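You operate a simulated robot arm through the tools that you are given. There is no shell and no other tool.

Carry out the task below with a simulated robot arm. There is one attempt and no reset: what you move stays moved.

JOB
Set the peg spacing for the watts on the mat order card and lay one test loop.
Fine: free the peg lock, lock it again before laying; the loop lies even and ends under the lowered bar, the shuttle parked.

The check looks at the end state, three seconds after you hand in, the way a careful person would. Anything else that was tipped, shoved, dropped, spilled or broken makes it a failure.

ROBOT AND FRAMES
A 7-joint arm with a two-finger parallel gripper, fixed in place. Base frame: the origin is on the floor under the middle of its stand, x ahead of it, y to its left, z up. Readings come in m, degrees, newtons and seconds.
It reaches about 1.058 m from its shoulder. Its first joint turns from -166.0 to 166.0 degrees. Payload 4.4 kg.
Tool frame: the origin (TCP) lies between the finger pads and is the grasp point; the fingertips stand 0.023 m ahead of it; z points along the fingers, y is the line along which they close. The gripper opens to 0.094 m. The fingers are 0.038 m wide and 0.01 m thick; the gripper's body (0.054 by 0.096 m) begins 0.039 m behind the TCP.
Orientation is that of the tool frame in the base frame, as a unit quaternion [w, x, y, z]. With the fingers straight down and closing along the base's y, the tool's x points along the base's -x, its y along +y and its z along -z.

CONTROLS
- The arm moves only by the tool move_arm. Its argument "targets" is a list of rows, each an object (a shift or turn left out is 0, a gripper value left out holds the last) with "slide": the shift along the tool's x, y, z in m, a list of three; "rot": the turn, a rotation vector about the tool's x, y, z in degrees, a list of three; "hand": the finger opening in m, from 0 to 0.094. In form: [{"slide": [tx, ty, tz], "rot": [rx, ry, rz], "hand": hand}, ...]. A call has 1 to 20 rows; each row shifts and turns the commanded pose from where the row before left it, along the tool's axes as they then stand. A row lasts 0.2 s, in which the tool goes at most 0.05 m and 8.6 degrees; a call with a longer step from one row to the next is refused whole, and so is a gripper value outside its range. A pose out of reach is approached as far as the arm can. The call stops where the force on the tool passes 80 N (or 10 N more than at its start, if that is more) or the arm is blocked; 0.2 s more then pass. Each finger travels about 0.108 m/s and halts on what it meets, pressing with about 22 N; the grip force reading is that of the motor and also rises with nothing between the fingers. The clock runs only during rows and for 0.2 s after the last one: add rows that do not move to give the fingers time. It gives the time, the measured TCP pose, the force on the tool (base axes), the opening and the grip force at its end, in the units of the frame above (readings bear some noise), with the torque about the TCP (base axes, N m) and any sound that the robot's microphone picked up.
- Cameras (640 x 400 px; columns grow to the right, rows downward): "scene" is fixed at [0.0485, -0.6497, 1.5966]; the picture's right is [0.72, -0.70, 0.00], its down [-0.29, -0.30, -0.91] and it looks along [0.63, 0.65, -0.42] (base axes); focal length 309 px, centre (320, 200). "wrist" rides on the gripper at [0.086, 0.016, -0.075] in the tool frame; the picture's right is [-0.18, 0.98, 0.00], its down [-0.58, -0.11, -0.81] and it looks along [-0.79, -0.15, 0.59] (tool axes); focal length 243 px, centre (320, 200).
- get_image(camera): a new picture of that camera. The clock stands still meanwhile.
- measure_at(camera, pixels): for up to 12 pixels [column, row] of the newest picture of that camera ("zoom" is the newest enlarged one), the place [x, y, z] in the base frame of the surface seen there, good to about 0.002 m. The clock stands still meanwhile.
- zoom(camera, box): a new picture of the part [left, top, right, bottom] of that camera's present view, enlarged. The clock stands still meanwhile.
- sign_off(): hands the job in; it is judged then, once.

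Leave the gripper open and the arm clear of the work at the hand-in unless told otherwise.

The tools are called as name(argument=value, ...) on one line, values as JSON. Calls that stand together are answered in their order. move_arm: Moves the arm, as the interface text tells. Its arguments: {"type":"object","properties":{"targets":{"type":"array","items":{"type":"object","properties":{"slide":{"type":"array","items":{"type":"number"}},"rot":{"type":"array","items":{"type":"number"}},"hand":{"type":"number"}}}}},"required":["targets"]} The other tools are called the same way: get_image (camera) takes a picture; measure_at (camera, pixels) gives the place of the surface under pixels of a picture; zoom (camera, box) takes an enlarged picture of a part of a camera's view; sign_off () hands the job in.

At the start:

```text
time_s: 0.0
ee_pos: [0.4023, 0.2279, 1.4324]
tcp_rot: [0.0, 0.0, 1.0, 0.0]
ft_force: [0.0, 0.1, 0.5]
wrist_torque: [0.0, -0.01, -0.01]
gripper_width: 0.094
gripper_force: 0.0
```

scene: 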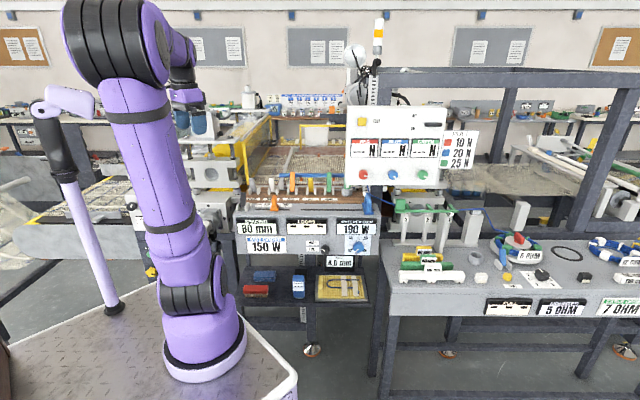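
wrist: 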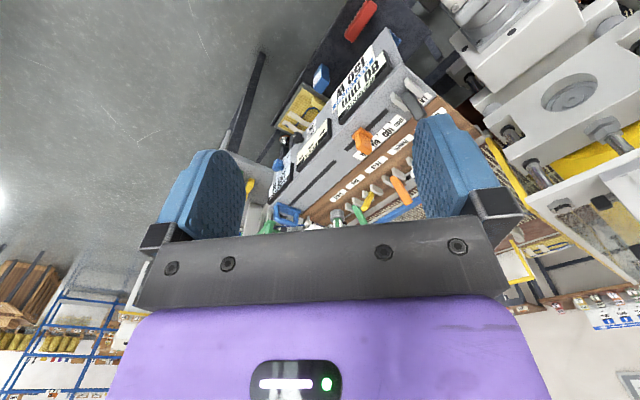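

I see a workbench with labels (80 mm, 150 W, 190 W), pegs, levers and a mat order card somewhere. I will zoom into the centre of the scene to read the labels.

zoom(camera="scene", box=[220, 160, 400, 272])

zoom(camera="scene", box=[220, 210, 400, 322])

zoom(camera="scene", box=[330, 90, 500, 196])

zoom(camera="scene", box=[380, 200, 640, 362])

```text
3.56 times, centred on (310, 216) of scene
```

zoom: 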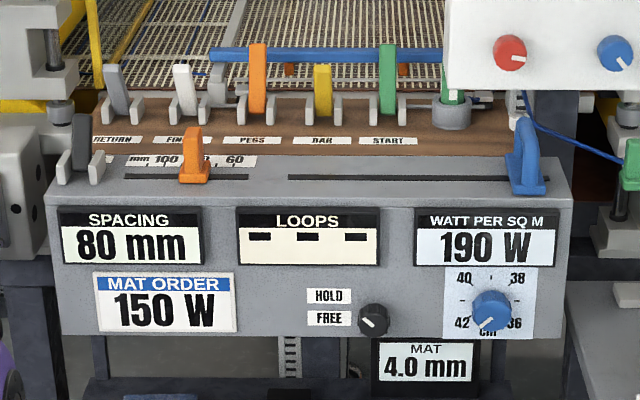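

```text
3.56 times, centred on (310, 266) of scene
```

zoom: 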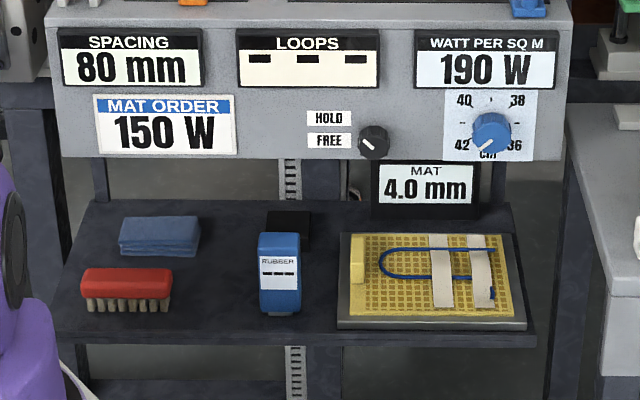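

```text
3.76 times, centred on (415, 143) of scene
```

zoom: 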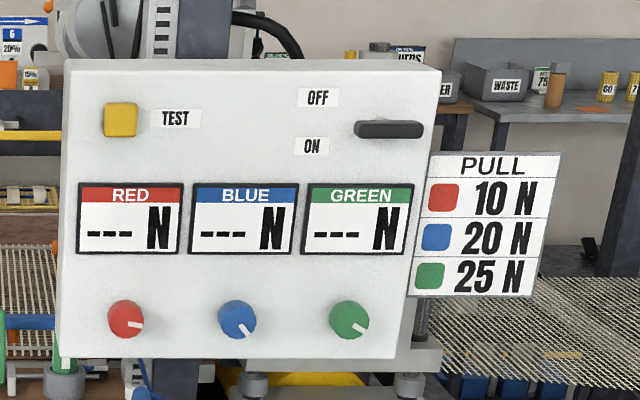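

```text
2.46 times, centred on (510, 281) of scene
```

zoom: 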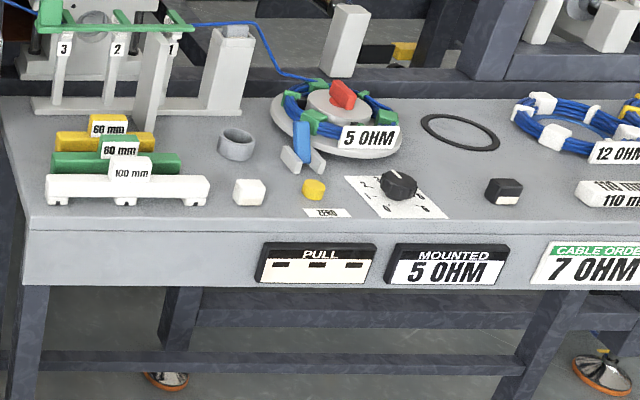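

The order card says 150 W and the display shows 190 W at 80 mm. I'll look closer at the levers, scale, dials and their labels.

zoom(camera="scene", box=[230, 165, 310, 215])

zoom(camera="scene", box=[300, 165, 380, 215])

zoom(camera="scene", box=[300, 220, 380, 270])

zoom(camera="scene", box=[225, 90, 385, 190])

zoom(camera="scene", box=[360, 180, 520, 280])

```text
8.00 times, centred on (270, 190) of scene
```

zoom: 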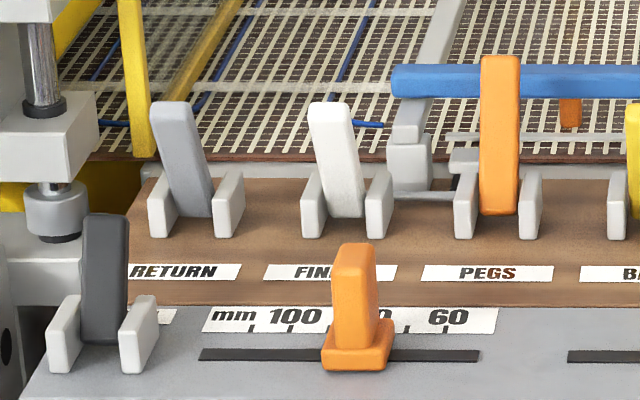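

```text
8.00 times, centred on (340, 190) of scene
```

zoom: 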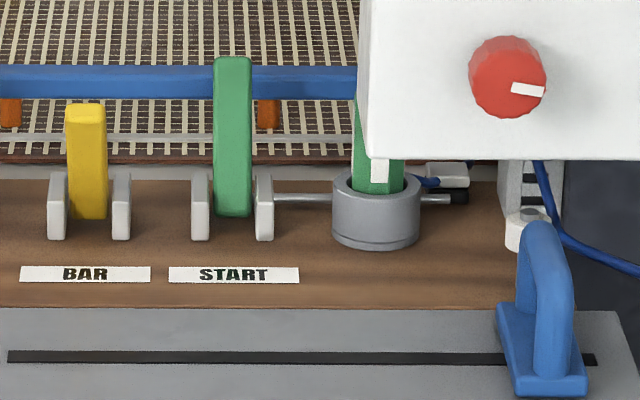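

```text
8.00 times, centred on (340, 245) of scene
```

zoom: 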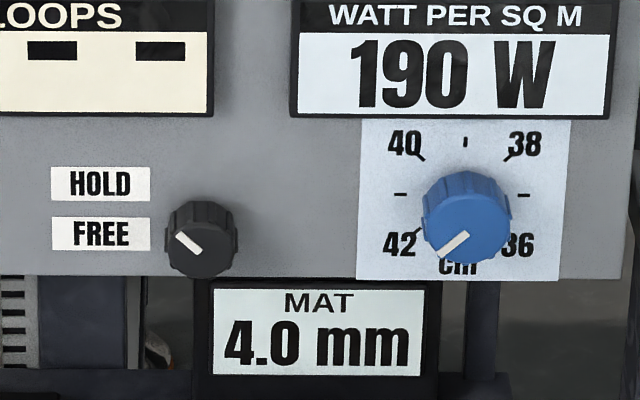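

```text
4.00 times, centred on (305, 140) of scene
```

zoom: 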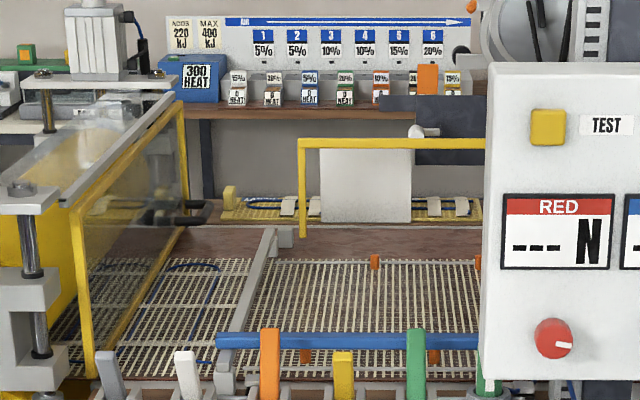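

```text
4.00 times, centred on (440, 230) of scene
```

zoom: 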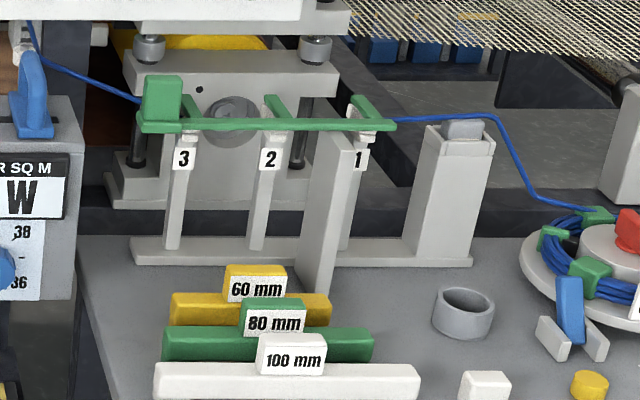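

I'll measure positions of the main parts: levers, sliders, knobs, displays.

measure_at(camera="scene", pixels=[[243, 207], [253, 184], [272, 183], [292, 182], [321, 183], [345, 180], [274, 203], [368, 202], [325, 251], [357, 246], [263, 245], [320, 175]])

measure_at(camera="scene", pixels=[[255, 209], [289, 209], [301, 209], [374, 210], [296, 190], [262, 204], [286, 205], [240, 200], [362, 190], [352, 188], [281, 175], [340, 175]])

```text
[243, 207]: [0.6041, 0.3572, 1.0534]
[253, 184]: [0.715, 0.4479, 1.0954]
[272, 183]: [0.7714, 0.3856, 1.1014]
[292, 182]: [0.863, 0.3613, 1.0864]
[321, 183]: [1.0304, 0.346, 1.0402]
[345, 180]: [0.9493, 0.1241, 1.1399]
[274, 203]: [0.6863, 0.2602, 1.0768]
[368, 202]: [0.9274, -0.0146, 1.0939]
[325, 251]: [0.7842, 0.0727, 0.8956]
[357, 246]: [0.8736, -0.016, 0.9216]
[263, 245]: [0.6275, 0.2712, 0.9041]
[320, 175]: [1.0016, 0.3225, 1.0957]
```

```text
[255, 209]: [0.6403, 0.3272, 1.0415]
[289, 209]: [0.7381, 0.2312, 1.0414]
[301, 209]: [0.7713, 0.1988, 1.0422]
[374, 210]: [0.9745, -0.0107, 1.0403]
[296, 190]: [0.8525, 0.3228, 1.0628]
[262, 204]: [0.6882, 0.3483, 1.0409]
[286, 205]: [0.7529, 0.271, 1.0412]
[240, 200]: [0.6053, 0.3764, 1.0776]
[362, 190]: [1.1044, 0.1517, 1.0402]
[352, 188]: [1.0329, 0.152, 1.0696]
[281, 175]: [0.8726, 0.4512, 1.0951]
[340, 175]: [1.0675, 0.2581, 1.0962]
```

The bench runs at about 45° to the base axes. I'll measure arm base points and some more reference points, then take a better look with the wrist camera.

measure_at(camera="scene", pixels=[[205, 372], [260, 390], [190, 300], [150, 100], [258, 226], [352, 244], [345, 263], [308, 228], [370, 225], [325, 204], [280, 215], [315, 240]])

move_arm(targets=[{"rot": [0, 0, -8.5]}, {"rot": [0, 0, -8.5]}, {"rot": [0, 0, -8.5]}, {"rot": [0, 0, -8.5]}, {"rot": [0, 0, -8.5]}, {"rot": [0, 0, -2.5]}])

```text
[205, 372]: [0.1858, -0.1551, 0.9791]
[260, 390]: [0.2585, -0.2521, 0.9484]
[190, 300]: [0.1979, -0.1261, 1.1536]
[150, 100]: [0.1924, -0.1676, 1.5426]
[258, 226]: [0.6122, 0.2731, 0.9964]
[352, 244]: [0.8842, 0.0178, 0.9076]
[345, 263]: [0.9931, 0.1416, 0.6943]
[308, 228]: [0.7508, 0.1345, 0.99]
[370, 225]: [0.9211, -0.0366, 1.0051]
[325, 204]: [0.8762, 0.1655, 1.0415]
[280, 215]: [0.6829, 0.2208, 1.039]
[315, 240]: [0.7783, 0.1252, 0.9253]
```

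```text
time_s: 1.4
ee_pos: [0.4034, 0.23, 1.4322]
tcp_rot: [0.0, -0.383, 0.924, 0.001]
ft_force: [1.0, 0.3, -0.1]
wrist_torque: [0.0, 0.0, 0.0]
gripper_width: 0.0942
gripper_force: 0.1
```

The tool now closes along the bench's length. I'll take a wrist picture.

get_image(camera="wrist")

get_image(camera="scene")

```text
taken
```

wrist: 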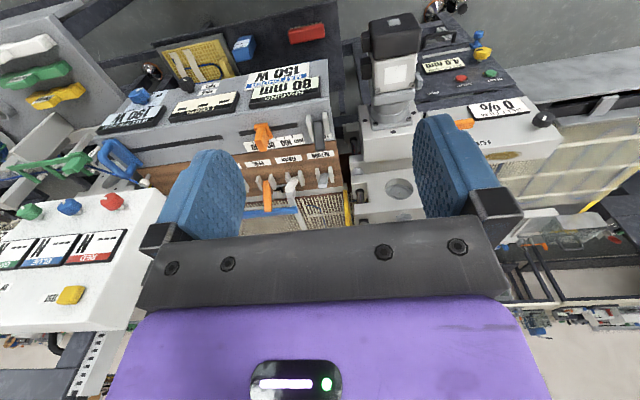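

```text
taken
```

scene: 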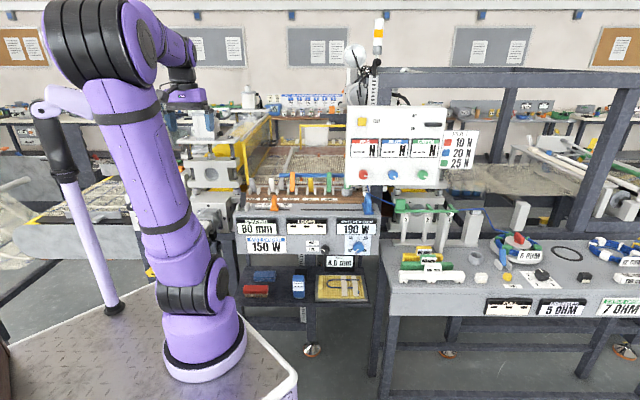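

I want to avoid the white pull-tester box. I'll measure its corners, the blue bar, and other tall things.

measure_at(camera="scene", pixels=[[348, 184], [349, 110], [444, 110], [437, 186], [364, 174], [380, 75], [213, 130], [270, 125], [225, 165], [300, 138], [410, 210], [440, 135]])

zoom(camera="wrist", box=[220, 40, 400, 240])

zoom(camera="wrist", box=[0, 60, 240, 210])

```text
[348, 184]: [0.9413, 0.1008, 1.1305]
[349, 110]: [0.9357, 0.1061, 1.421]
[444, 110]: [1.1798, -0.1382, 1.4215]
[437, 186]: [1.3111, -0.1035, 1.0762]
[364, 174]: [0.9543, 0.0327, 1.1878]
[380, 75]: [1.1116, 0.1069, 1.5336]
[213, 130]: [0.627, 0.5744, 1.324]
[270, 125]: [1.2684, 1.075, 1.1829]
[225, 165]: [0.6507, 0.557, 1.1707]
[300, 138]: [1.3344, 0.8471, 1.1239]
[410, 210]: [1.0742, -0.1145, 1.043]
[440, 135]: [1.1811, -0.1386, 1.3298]
```

```text
2.00 times, centred on (310, 140) of wrist
```

zoom: 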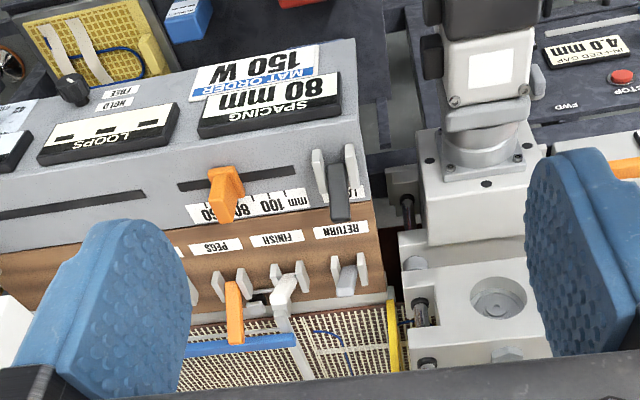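

```text
2.67 times, centred on (120, 135) of wrist
```

zoom: 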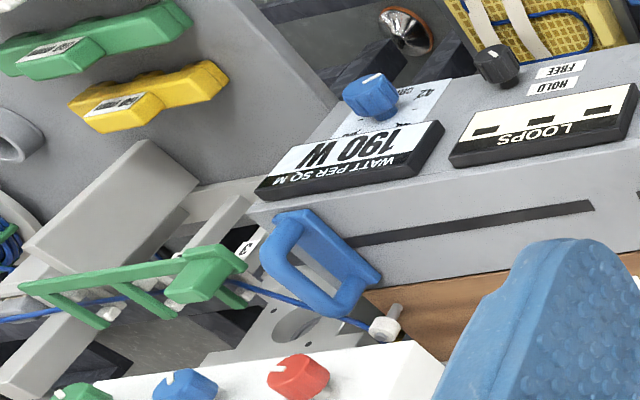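

The box front is at about d = 0.74 m along the bench normal, its bottom at z = 1.13. I'll slide along the bench (tool −y) at the same height to view the deck from the front.

move_arm(targets=[{"slide": [0, -0.045, 0]}, {"slide": [0, -0.045, 0]}, {"slide": [0, -0.045, 0]}, {"slide": [0, -0.045, 0]}, {"slide": [0, -0.045, 0]}])

get_image(camera="wrist")

```text
time_s: 2.6
ee_pos: [0.5609, 0.0712, 1.4356]
tcp_rot: [0.0, -0.383, 0.924, 0.001]
ft_force: [-0.6, 0.7, 0.9]
wrist_torque: [0.0, -0.04, -0.01]
gripper_width: 0.0941
gripper_force: 0.0
```

```text
taken
```

wrist: 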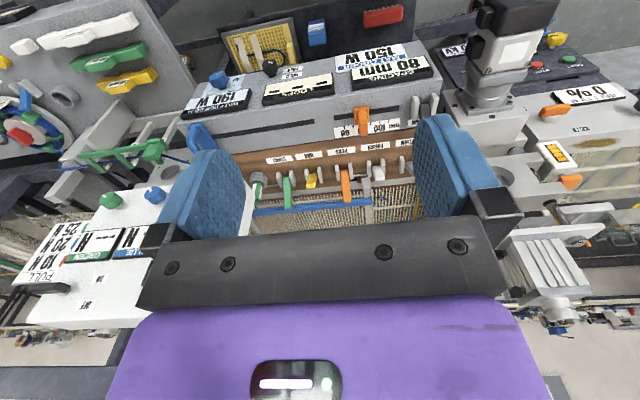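

I'll zoom in on the deck between the fingers.

zoom(camera="wrist", box=[230, 140, 430, 240])

zoom(camera="wrist", box=[320, 90, 440, 190])

zoom(camera="wrist", box=[170, 50, 350, 160])

```text
3.20 times, centred on (330, 190) of wrist
```

zoom: 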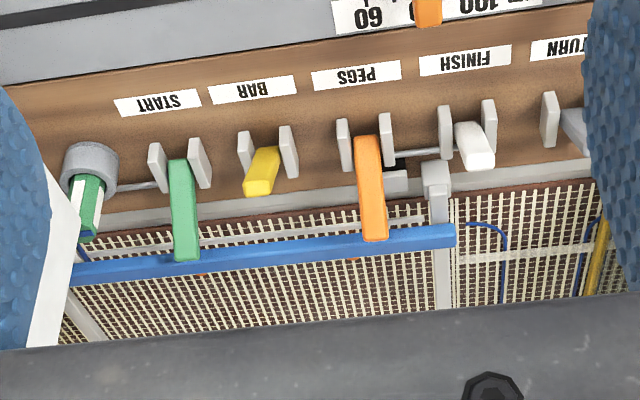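

```text
4.00 times, centred on (380, 140) of wrist
```

zoom: 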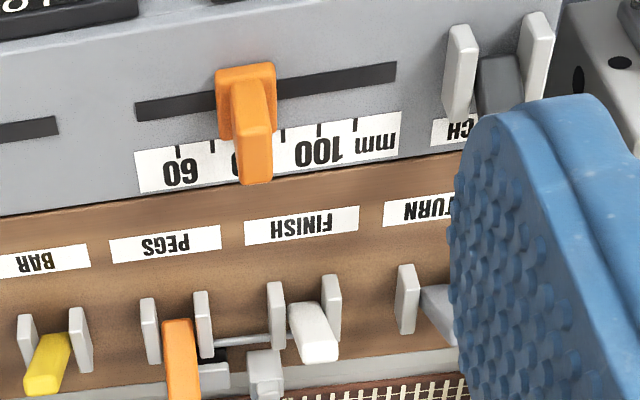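

```text
3.56 times, centred on (260, 105) of wrist
```

zoom: 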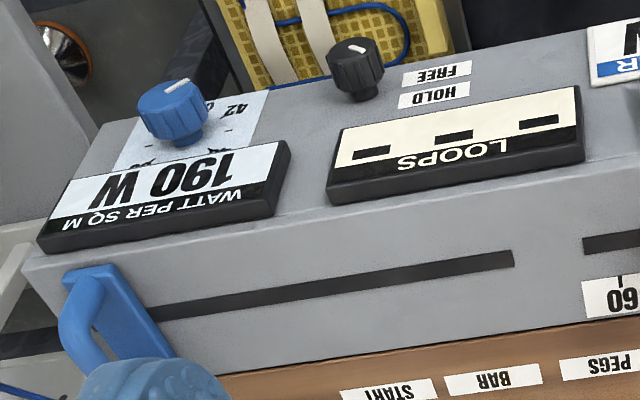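

The black lever's label ends in "CH". I'll raise the arm a bit and tilt the camera more downward to see the mat and levers from above.

move_arm(targets=[{"slide": [0, 0, -0.045]}, {"slide": [0, -0.03, -0.045], "rot": [0, 8, 0]}, {"slide": [-0.02, 0, -0.03], "rot": [0, 8, 0]}, {"slide": [-0.04, 0, 0], "rot": [0, 8, 0]}, {"slide": [-0.04, 0, 0], "rot": [0, 4, 0]}])

get_image(camera="wrist")

```text
refused: row 2 steps farther than a row can; nothing moved
```

```text
taken
```

wrist: 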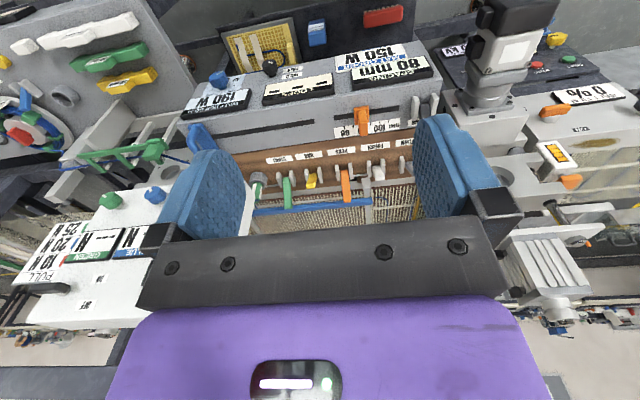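

The step was too long (0.054 m). I'll send it again with shorter steps.

move_arm(targets=[{"slide": [0, 0, -0.045]}, {"slide": [0, -0.02, -0.04], "rot": [0, 8, 0]}, {"slide": [-0.02, 0, -0.03], "rot": [0, 8, 0]}, {"slide": [-0.04, 0, 0], "rot": [0, 8, 0]}, {"slide": [-0.04, 0, 0], "rot": [0, 4, 0]}])

get_image(camera="wrist")

```text
time_s: 3.8
ee_pos: [0.6291, 0.0929, 1.5188]
tcp_rot: [-0.183, -0.377, 0.906, -0.059]
ft_force: [-2.9, 9.0, -1.2]
wrist_torque: [-0.54, -0.14, 0.25]
gripper_width: 0.0941
gripper_force: 0.0
out of reach, approached as far as the arm can: row 4, 5
```

```text
taken
```

wrist: 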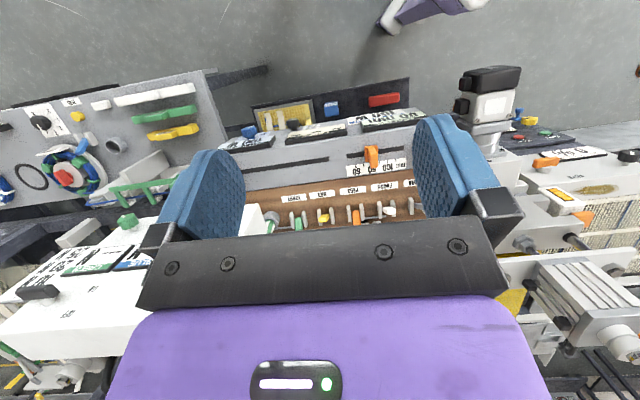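

The reach limited the last steps. I'll undo the tilt and go back to the front of the bench.

move_arm(targets=[{"slide": [0.04, 0, 0], "rot": [0, -7, 0]}, {"slide": [0.04, 0, 0], "rot": [0, -8, 0]}, {"slide": [0.02, 0, 0], "rot": [0, -8, 0]}, {"slide": [0, 0, 0.02]}])

get_image(camera="scene")

```text
time_s: 4.8
ee_pos: [0.5646, 0.0202, 1.5296]
tcp_rot: [-0.01, -0.383, 0.924, 0.005]
ft_force: [0.0, 0.0, -0.6]
wrist_torque: [0.04, -0.03, 0.01]
gripper_width: 0.0938
gripper_force: 0.1
```

```text
taken
```

scene: 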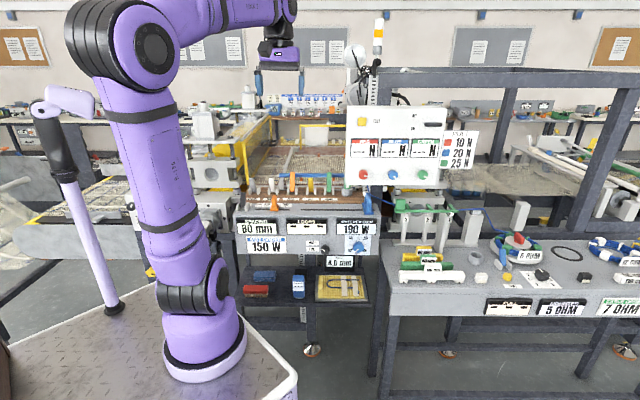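

The pose is back to fingers-down. I'll now try turning the gripper 180° about its axis (so that, when fingers later point forward, the camera sits above). I'll watch whether the joint limit allows it.

move_arm(targets=[{"rot": [0, 0, 8.5]}, {"rot": [0, 0, 8.5]}, {"rot": [0, 0, 8.5]}, {"rot": [0, 0, 8.5]}, {"rot": [0, 0, 8.5]}, {"rot": [0, 0, 8.5]}, {"rot": [0, 0, 8.5]}, {"rot": [0, 0, 8.5]}, {"rot": [0, 0, 8.5]}, {"rot": [0, 0, 8.5]}, {"rot": [0, 0, 8.5]}, {"rot": [0, 0, 8.5]}, {"rot": [0, 0, 8.5]}, {"rot": [0, 0, 8.5]}, {"rot": [0, 0, 8.5]}, {"rot": [0, 0, 8.5]}, {"rot": [0, 0, 8.5]}, {"rot": [0, 0, 8.5]}, {"rot": [0, 0, 8.5]}, {"rot": [0, 0, 8.5]}])

get_image(camera="wrist")

```text
time_s: 9.0
ee_pos: [0.5616, 0.0202, 1.5306]
tcp_rot: [-0.006, 0.887, 0.461, -0.011]
ft_force: [-0.5, 0.4, 0.7]
wrist_torque: [-0.02, -0.03, -0.01]
gripper_width: 0.0941
gripper_force: 0.0
```

```text
taken
```

wrist: 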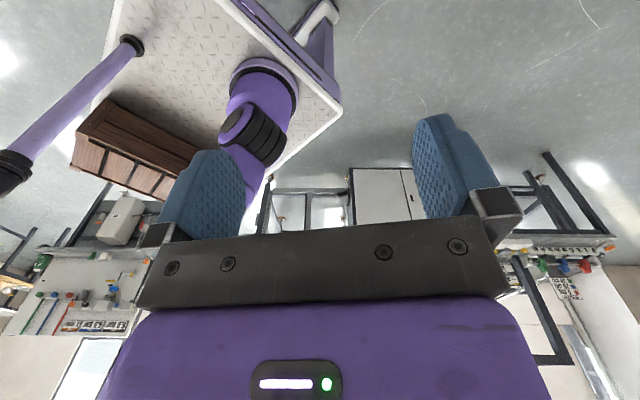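

The turn works. I'll finish the yaw (tool x along the bench normal), move forward over the bench front at this height, then tip the fingers forward by about 60°.

move_arm(targets=[{"rot": [0, 0, 5.2]}, {"rot": [0, 0, 5.2]}, {"slide": [0.045, 0, 0]}, {"slide": [0.045, 0.02, 0]}, {"slide": [0.045, 0.02, 0], "rot": [0, 0, 0]}, {"rot": [0, 8, 0]}, {"rot": [0, 8, 0]}, {"rot": [0, 8, 0]}, {"rot": [0, 8, 0]}, {"rot": [0, 8, 0]}, {"rot": [0, 8, 0]}, {"rot": [0, 8, 0]}, {"rot": [0, 4, 0]}])

get_image(camera="wrist")

get_image(camera="scene")

```text
time_s: 11.8
ee_pos: [0.685, 0.0865, 1.5265]
tcp_rot: [-0.193, 0.807, 0.326, 0.453]
ft_force: [-0.4, -0.2, 0.9]
wrist_torque: [0.02, -0.01, 0.03]
gripper_width: 0.0941
gripper_force: 0.0
```

```text
taken
```

wrist: 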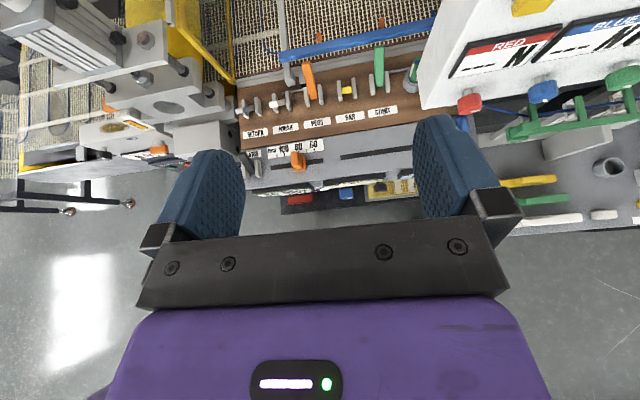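

```text
taken
```

scene: 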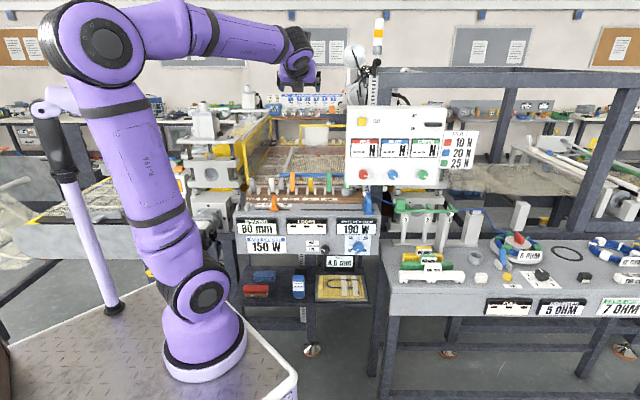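

Great view. I'll zoom in on the deck, levers and mat in the wrist picture.

zoom(camera="wrist", box=[220, 50, 440, 190])

zoom(camera="wrist", box=[220, 0, 440, 100])

zoom(camera="wrist", box=[230, 80, 340, 180])

zoom(camera="wrist", box=[330, 40, 450, 130])

```text
2.86 times, centred on (330, 120) of wrist
```

zoom: 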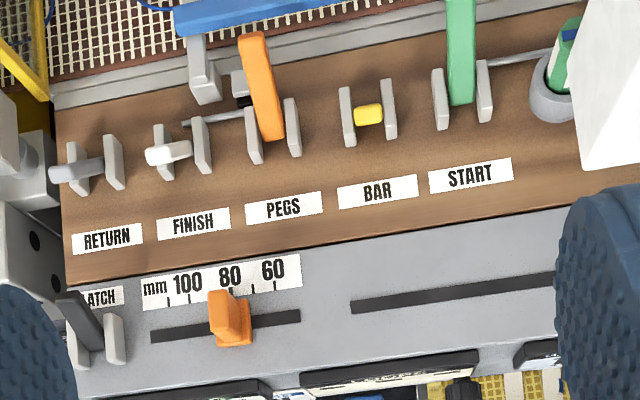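

```text
2.91 times, centred on (330, 50) of wrist
```

zoom: 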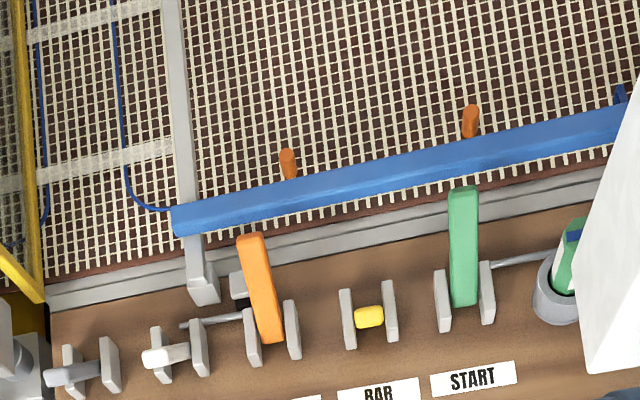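

```text
4.00 times, centred on (285, 130) of wrist
```

zoom: 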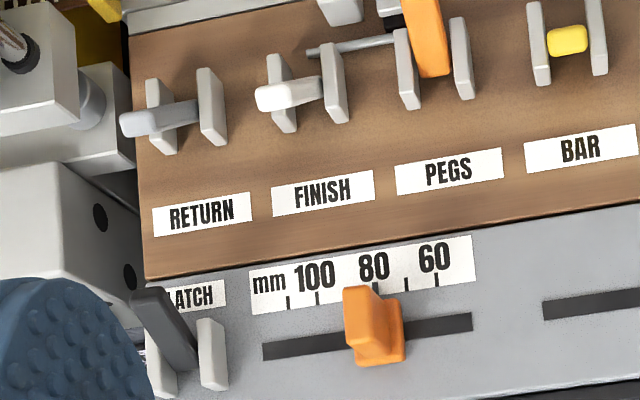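

```text
4.44 times, centred on (390, 85) of wrist
```

zoom: 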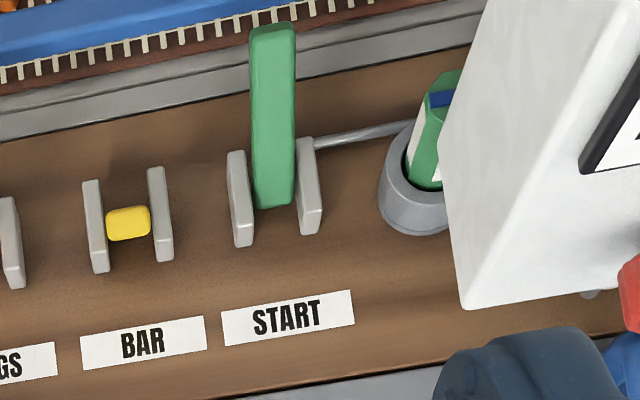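

Labels from left: LATCH (black), RETURN (grey), FINISH (white), PEGS (orange), BAR (yellow), START (green). I'll measure lever tips and roots in the wrist zoom.

zoom(camera="wrist", box=[220, 50, 440, 190])

measure_at(camera="zoom", pixels=[[250, 38], [276, 136], [459, 8], [462, 100], [368, 115], [153, 155], [182, 150], [58, 175], [90, 170], [68, 302], [98, 342], [219, 300]])

measure_at(camera="zoom", pixels=[[240, 338], [155, 336], [297, 316], [355, 306], [550, 280], [251, 155], [296, 150], [350, 140], [391, 133], [205, 90], [245, 20], [545, 110]])

```text
2.86 times, centred on (330, 120) of wrist
```

zoom: 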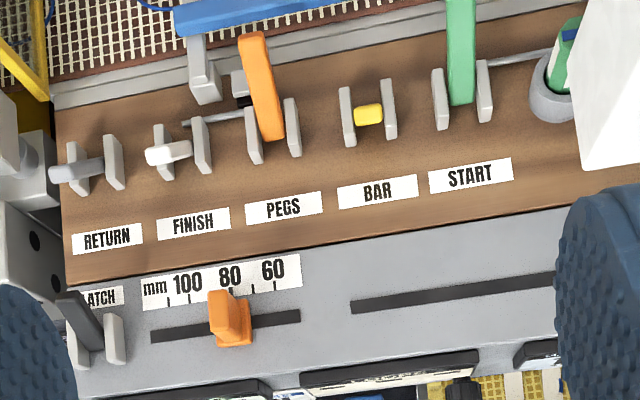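

```text
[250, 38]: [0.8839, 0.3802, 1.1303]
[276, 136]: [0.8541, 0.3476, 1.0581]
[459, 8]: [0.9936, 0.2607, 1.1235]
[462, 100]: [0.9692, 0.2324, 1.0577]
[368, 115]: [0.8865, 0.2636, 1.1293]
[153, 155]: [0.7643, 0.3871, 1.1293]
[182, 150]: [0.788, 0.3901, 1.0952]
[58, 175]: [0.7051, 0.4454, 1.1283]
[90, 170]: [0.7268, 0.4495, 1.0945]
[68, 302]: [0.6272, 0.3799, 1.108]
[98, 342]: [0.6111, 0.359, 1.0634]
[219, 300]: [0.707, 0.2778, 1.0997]
```

```text
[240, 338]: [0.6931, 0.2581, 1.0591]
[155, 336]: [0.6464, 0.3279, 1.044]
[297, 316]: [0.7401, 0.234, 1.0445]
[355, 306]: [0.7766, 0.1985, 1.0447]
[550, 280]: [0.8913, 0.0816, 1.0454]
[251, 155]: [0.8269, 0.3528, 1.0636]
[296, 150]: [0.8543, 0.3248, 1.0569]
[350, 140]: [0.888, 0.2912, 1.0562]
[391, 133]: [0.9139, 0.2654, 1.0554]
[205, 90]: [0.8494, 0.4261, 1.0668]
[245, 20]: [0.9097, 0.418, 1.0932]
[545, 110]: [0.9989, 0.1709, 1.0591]
```

I'll measure the pegs, blue bar, grey rail and yellow frame in the upper part of the wrist view.

zoom(camera="wrist", box=[220, 0, 440, 100])

measure_at(camera="zoom", pixels=[[287, 155], [470, 110], [292, 176], [180, 215], [400, 165], [610, 115], [205, 285], [180, 100], [100, 290], [400, 60], [20, 240], [127, 190]])

zoom(camera="scene", box=[255, 130, 355, 190])

zoom(camera="scene", box=[280, 110, 360, 160])

```text
2.91 times, centred on (330, 50) of wrist
```

zoom: 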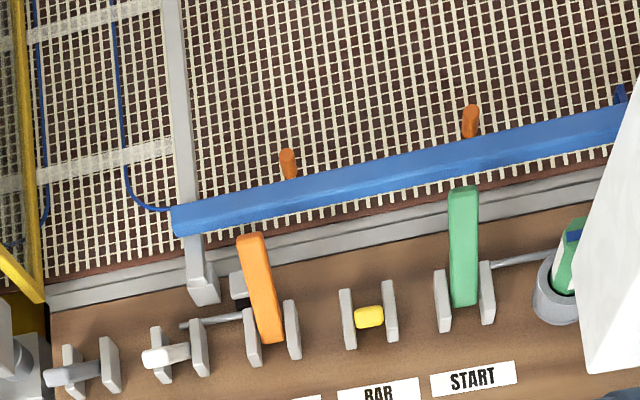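

```text
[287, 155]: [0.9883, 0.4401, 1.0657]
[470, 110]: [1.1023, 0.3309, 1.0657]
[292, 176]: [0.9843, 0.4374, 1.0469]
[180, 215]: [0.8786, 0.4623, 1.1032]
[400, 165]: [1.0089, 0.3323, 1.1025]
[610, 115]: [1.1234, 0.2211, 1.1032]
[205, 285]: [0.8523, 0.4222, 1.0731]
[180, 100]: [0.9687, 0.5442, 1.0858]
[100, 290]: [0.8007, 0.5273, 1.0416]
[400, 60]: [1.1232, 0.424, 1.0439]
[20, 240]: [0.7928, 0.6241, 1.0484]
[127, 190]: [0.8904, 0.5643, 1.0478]
```

```text
6.40 times, centred on (305, 160) of scene
```

zoom: 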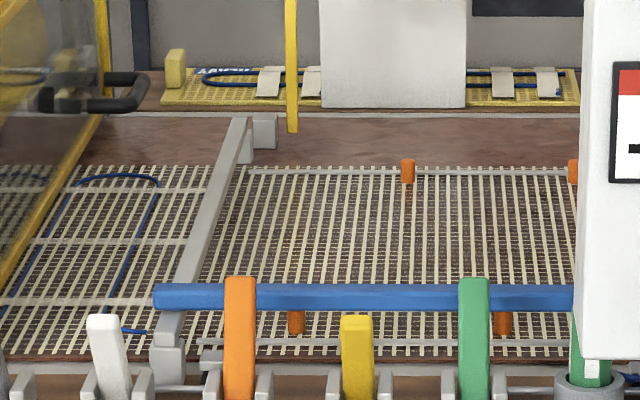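

```text
8.00 times, centred on (320, 135) of scene
```

zoom: 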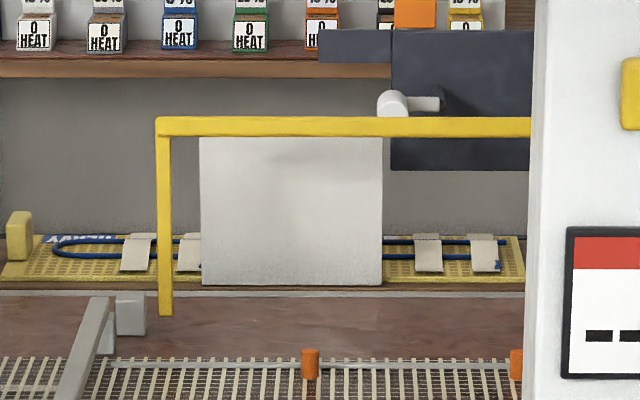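

The grey rail along the mat at z = 1.086 may be the raised bar, the orange pegs stand 22 mm above the mat, and a blue beam crosses at z = 1.10. I'll move forward over the mat at the same height to see behind the white box.

move_arm(targets=[{"slide": [0.022, 0, 0.038]}, {"slide": [0.022, 0, 0.038]}, {"slide": [0.022, 0, 0.038]}, {"slide": [0.022, 0, 0.038]}, {"slide": [0.022, 0, 0.038]}])

get_image(camera="wrist")

```text
time_s: 13.0
ee_pos: [0.842, 0.2406, 1.5231]
tcp_rot: [-0.193, 0.807, 0.325, 0.454]
ft_force: [-0.8, -1.2, 0.0]
wrist_torque: [0.0, 0.02, 0.04]
gripper_width: 0.0935
gripper_force: 0.2
```

```text
taken
```

wrist: 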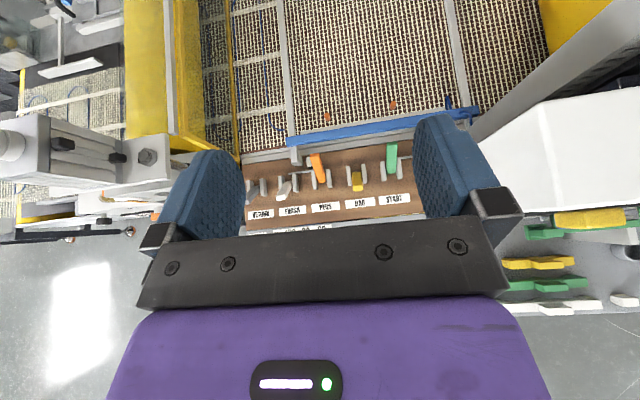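

zoom(camera="wrist", box=[200, 0, 520, 200])

zoom(camera="wrist", box=[400, 70, 520, 150])

zoom(camera="wrist", box=[260, 100, 420, 200])

```text
2.00 times, centred on (360, 100) of wrist
```

zoom: 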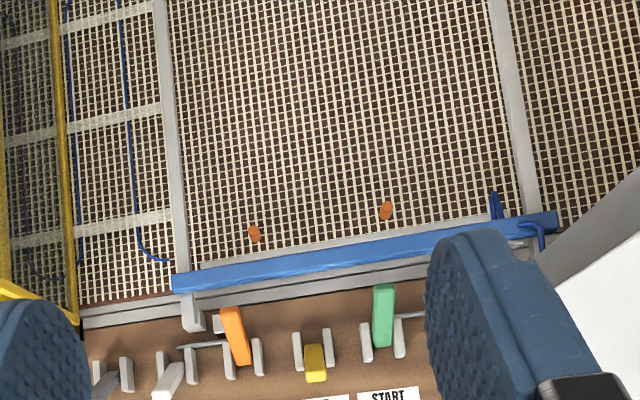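

```text
5.00 times, centred on (460, 110) of wrist
```

zoom: 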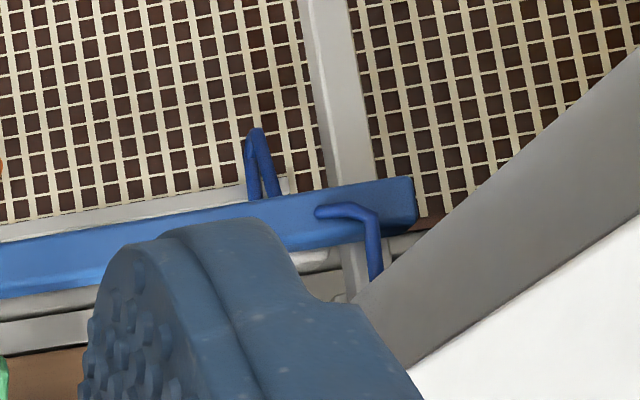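

```text
4.00 times, centred on (340, 150) of wrist
```

zoom: 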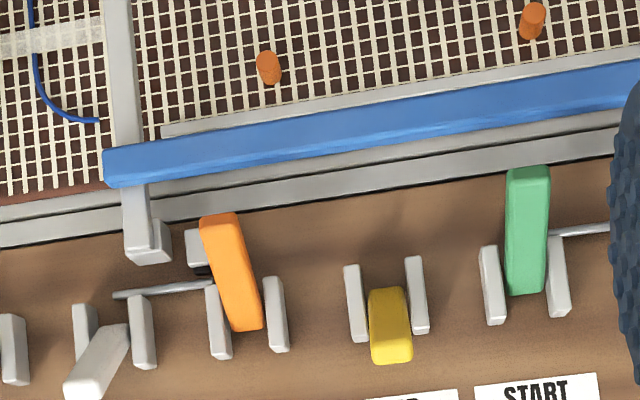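

I see side rails, pegs and the cable nose at the beam's right end. Next I'll zoom the scene camera hard on the HOLD/FREE knob, the dial, the far pegs and the cup.

zoom(camera="scene", box=[300, 235, 340, 260])

zoom(camera="scene", box=[228, 180, 268, 215])

zoom(camera="scene", box=[340, 160, 400, 215])

measure_at(camera="scene", pixels=[[319, 155], [345, 155], [292, 150], [320, 152], [320, 126], [335, 140]])

```text
16.00 times, centred on (320, 248) of scene
```

zoom: 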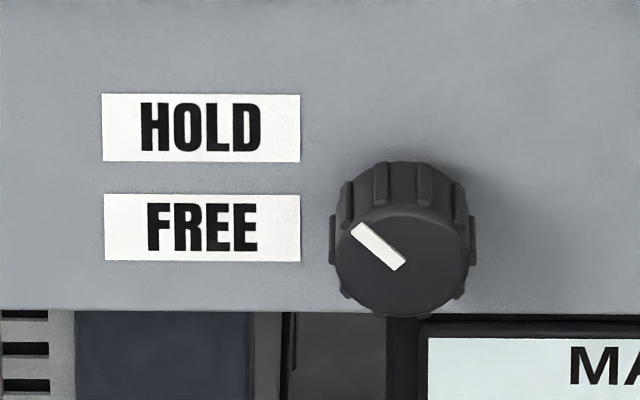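

```text
11.43 times, centred on (248, 198) of scene
```

zoom: 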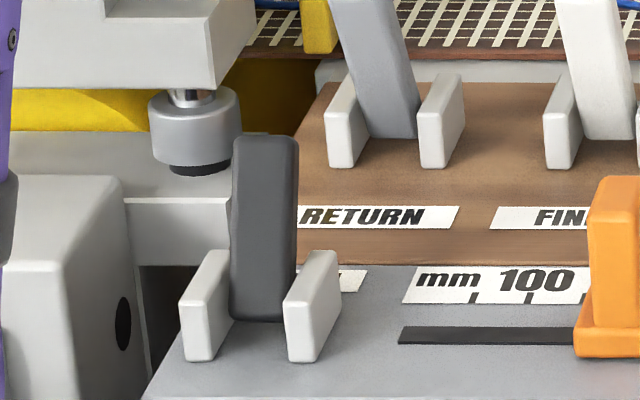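

```text
7.27 times, centred on (370, 188) of scene
```

zoom: 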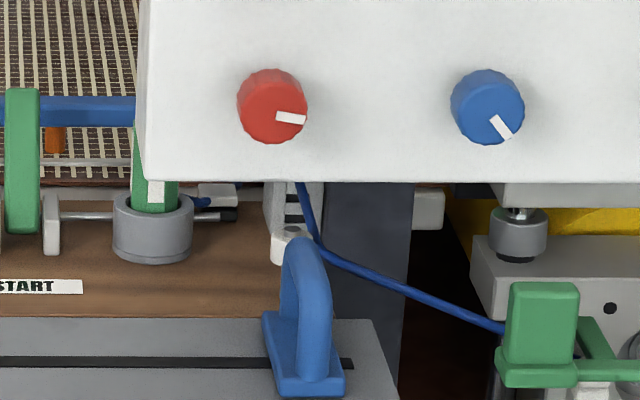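

```text
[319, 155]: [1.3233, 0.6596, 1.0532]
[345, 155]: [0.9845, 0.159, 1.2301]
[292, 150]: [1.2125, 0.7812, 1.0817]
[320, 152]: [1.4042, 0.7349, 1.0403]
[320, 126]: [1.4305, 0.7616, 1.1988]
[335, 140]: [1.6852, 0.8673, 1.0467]
```

The knob pointer is up-left, so it's on HOLD now. I'll measure both grey side rails, the thin strip near the beam, and the front panel plane.

measure_at(camera="wrist", pixels=[[283, 60], [288, 120], [280, 20], [457, 50], [465, 95], [450, 10], [380, 122], [302, 129], [296, 158], [308, 160], [475, 115], [447, 100]])

measure_at(camera="scene", pixels=[[340, 252], [310, 255], [240, 255], [298, 214], [240, 219], [372, 250], [325, 252], [321, 249], [325, 247], [357, 250], [345, 258], [320, 232]])

```text
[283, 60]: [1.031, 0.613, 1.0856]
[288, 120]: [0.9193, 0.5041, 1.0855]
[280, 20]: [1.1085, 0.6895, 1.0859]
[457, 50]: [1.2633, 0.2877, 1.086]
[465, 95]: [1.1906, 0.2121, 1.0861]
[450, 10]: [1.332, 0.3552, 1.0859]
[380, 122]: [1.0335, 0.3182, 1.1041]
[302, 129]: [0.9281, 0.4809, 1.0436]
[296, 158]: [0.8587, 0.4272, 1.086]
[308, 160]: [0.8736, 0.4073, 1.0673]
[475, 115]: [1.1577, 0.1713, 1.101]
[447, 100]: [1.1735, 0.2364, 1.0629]
```

```text
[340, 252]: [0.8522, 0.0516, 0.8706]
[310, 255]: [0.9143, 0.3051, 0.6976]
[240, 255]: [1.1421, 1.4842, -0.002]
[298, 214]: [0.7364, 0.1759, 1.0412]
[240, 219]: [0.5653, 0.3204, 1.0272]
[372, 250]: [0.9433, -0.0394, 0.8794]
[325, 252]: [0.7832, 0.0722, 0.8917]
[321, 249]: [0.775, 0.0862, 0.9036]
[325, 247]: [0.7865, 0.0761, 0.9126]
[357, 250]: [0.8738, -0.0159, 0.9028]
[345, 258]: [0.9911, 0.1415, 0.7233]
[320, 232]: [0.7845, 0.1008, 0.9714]
```

Both side rails carry the blue beam (a gantry). I'll look at the sample card, the back sample boards, and the yellow arch more closely for hints.

zoom(camera="scene", box=[312, 268, 372, 306])

zoom(camera="scene", box=[276, 130, 356, 160])

zoom(camera="scene", box=[288, 272, 328, 302])

zoom(camera="scene", box=[340, 228, 372, 258])

measure_at(camera="scene", pixels=[[300, 149], [300, 145], [300, 126], [345, 126], [340, 126], [309, 150], [330, 145], [345, 143]])

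```text
10.53 times, centred on (342, 287) of scene
```

zoom: 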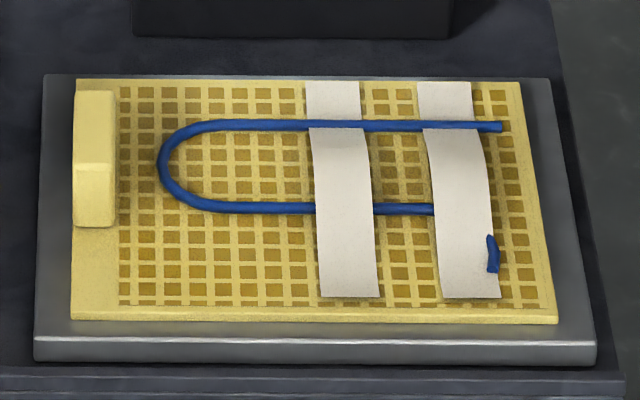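

```text
8.00 times, centred on (316, 145) of scene
```

zoom: 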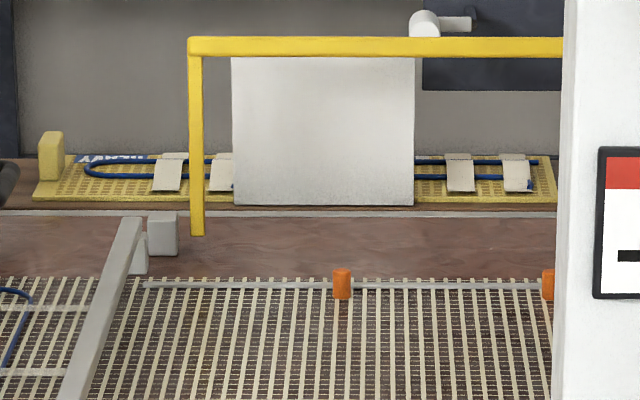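

```text
13.33 times, centred on (308, 287) of scene
```

zoom: 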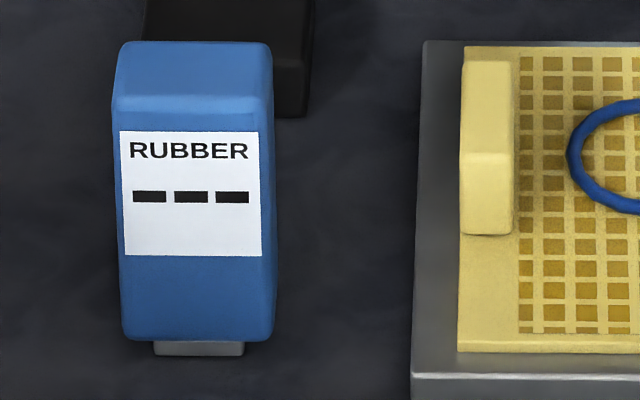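

```text
13.33 times, centred on (356, 243) of scene
```

zoom: 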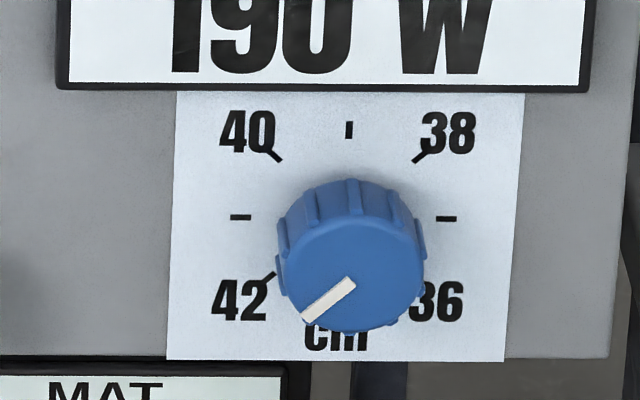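

```text
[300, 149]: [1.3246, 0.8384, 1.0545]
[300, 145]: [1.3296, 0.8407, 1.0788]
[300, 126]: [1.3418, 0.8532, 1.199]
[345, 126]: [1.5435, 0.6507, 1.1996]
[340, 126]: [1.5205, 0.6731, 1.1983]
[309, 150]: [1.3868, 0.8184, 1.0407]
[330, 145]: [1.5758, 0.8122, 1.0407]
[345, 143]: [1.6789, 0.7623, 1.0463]
```

The yellow arch looks like the raised bar (yellow = BAR lever). Before going down to the knob I need the stand plate's extents, because its top seems to be at about z = 0.95.

measure_at(camera="scene", pixels=[[298, 376], [280, 352], [260, 328], [245, 308], [238, 298], [100, 295], [60, 340], [295, 390], [255, 352], [200, 380], [232, 345], [205, 325]])

zoom(camera="scene", box=[140, 220, 310, 400])

```text
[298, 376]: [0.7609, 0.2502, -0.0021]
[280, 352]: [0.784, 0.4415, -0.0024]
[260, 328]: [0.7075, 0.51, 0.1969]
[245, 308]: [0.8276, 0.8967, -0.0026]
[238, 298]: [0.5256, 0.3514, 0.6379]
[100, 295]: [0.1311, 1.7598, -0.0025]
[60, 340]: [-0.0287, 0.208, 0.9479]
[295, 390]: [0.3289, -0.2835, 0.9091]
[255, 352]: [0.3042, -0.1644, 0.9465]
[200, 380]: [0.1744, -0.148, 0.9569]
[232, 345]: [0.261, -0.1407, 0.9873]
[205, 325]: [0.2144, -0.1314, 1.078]
```

```text
2.22 times, centred on (225, 310) of scene
```

zoom: 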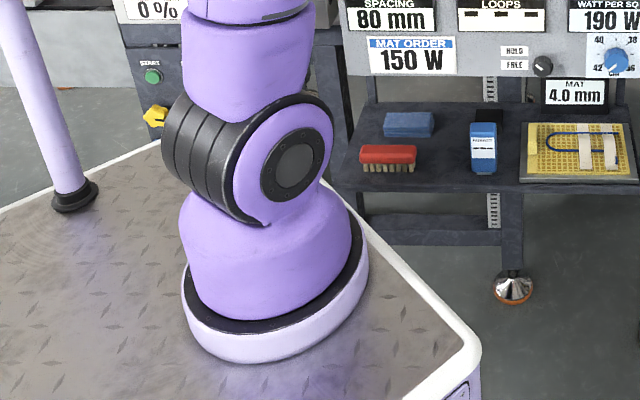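

The stand plate ends at x ≈ 0.33, so there is room. I'll back out along −n, shift right to the knob's line (s ≈ 0.50), level the fingers to horizontal, and check.

move_arm(targets=[{"slide": [-0.0232, 0.02, -0.035]}, {"slide": [-0.0232, 0.02, -0.035]}, {"slide": [-0.0232, 0.02, -0.035]}, {"slide": [-0.0232, 0.017, -0.035]}, {"slide": [-0.0232, 0, -0.0386]}, {"slide": [-0.0386, 0, 0.0232], "rot": [0, 8, 0]}, {"slide": [-0.04, 0, 0.018], "rot": [0, 8, 0]}, {"slide": [-0.042, 0, 0.012], "rot": [0, 8, 0]}, {"slide": [-0.045, 0, 0.005], "rot": [0, 7, 0]}])

get_image(camera="scene")

```text
time_s: 15.0
ee_pos: [0.7412, 0.0392, 1.3383]
tcp_rot: [-0.274, 0.656, 0.262, 0.653]
ft_force: [-1.1, 0.7, 0.0]
wrist_torque: [-0.06, 0.03, -0.04]
gripper_width: 0.0942
gripper_force: 0.0
```

```text
taken
```

scene: 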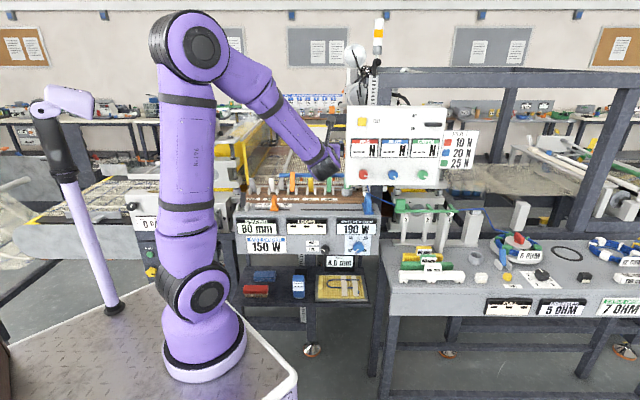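

Fingers are now horizontal and aligned with the bench normal. I'll back off 7 cm and come down to just above the knob height, then look.

move_arm(targets=[{"slide": [0, 0, -0.04]}, {"slide": [0, 0, -0.04]}, {"slide": [-0.048, 0, 0]}, {"slide": [-0.048, 0, 0]}, {"slide": [-0.048, 0, 0]}, {"slide": [-0.048, 0, 0]}, {"slide": [-0.048, 0, 0]}, {"slide": [-0.048, 0, 0]}, {"slide": [-0.048, 0, 0]}, {"slide": [-0.048, 0, 0]}])

get_image(camera="wrist")

get_image(camera="scene")

```text
time_s: 17.2
ee_pos: [0.683, -0.008, 0.9522]
tcp_rot: [-0.273, 0.656, 0.263, 0.652]
ft_force: [-0.2, 0.8, 0.6]
wrist_torque: [-0.01, 0.02, -0.03]
gripper_width: 0.094
gripper_force: 0.0
```

```text
taken
```

wrist: 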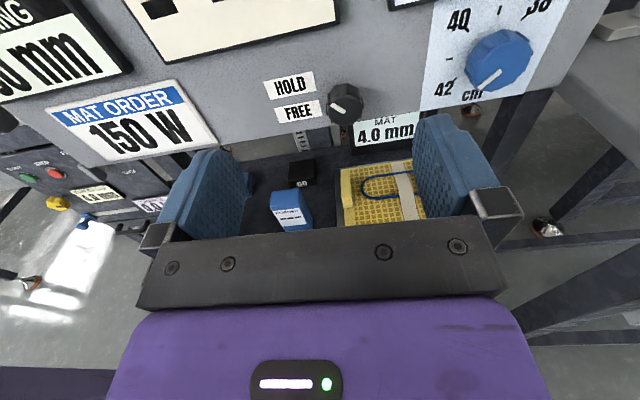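

```text
taken
```

scene: 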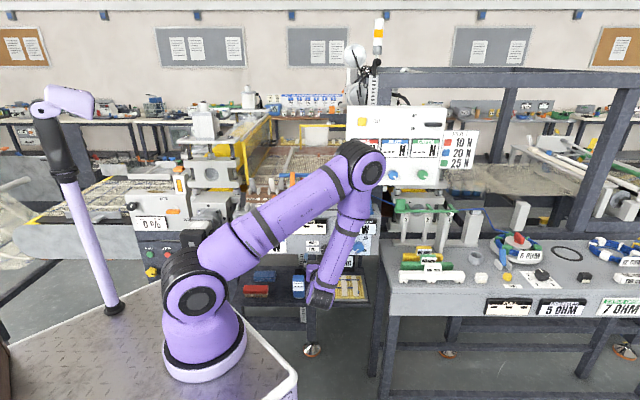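

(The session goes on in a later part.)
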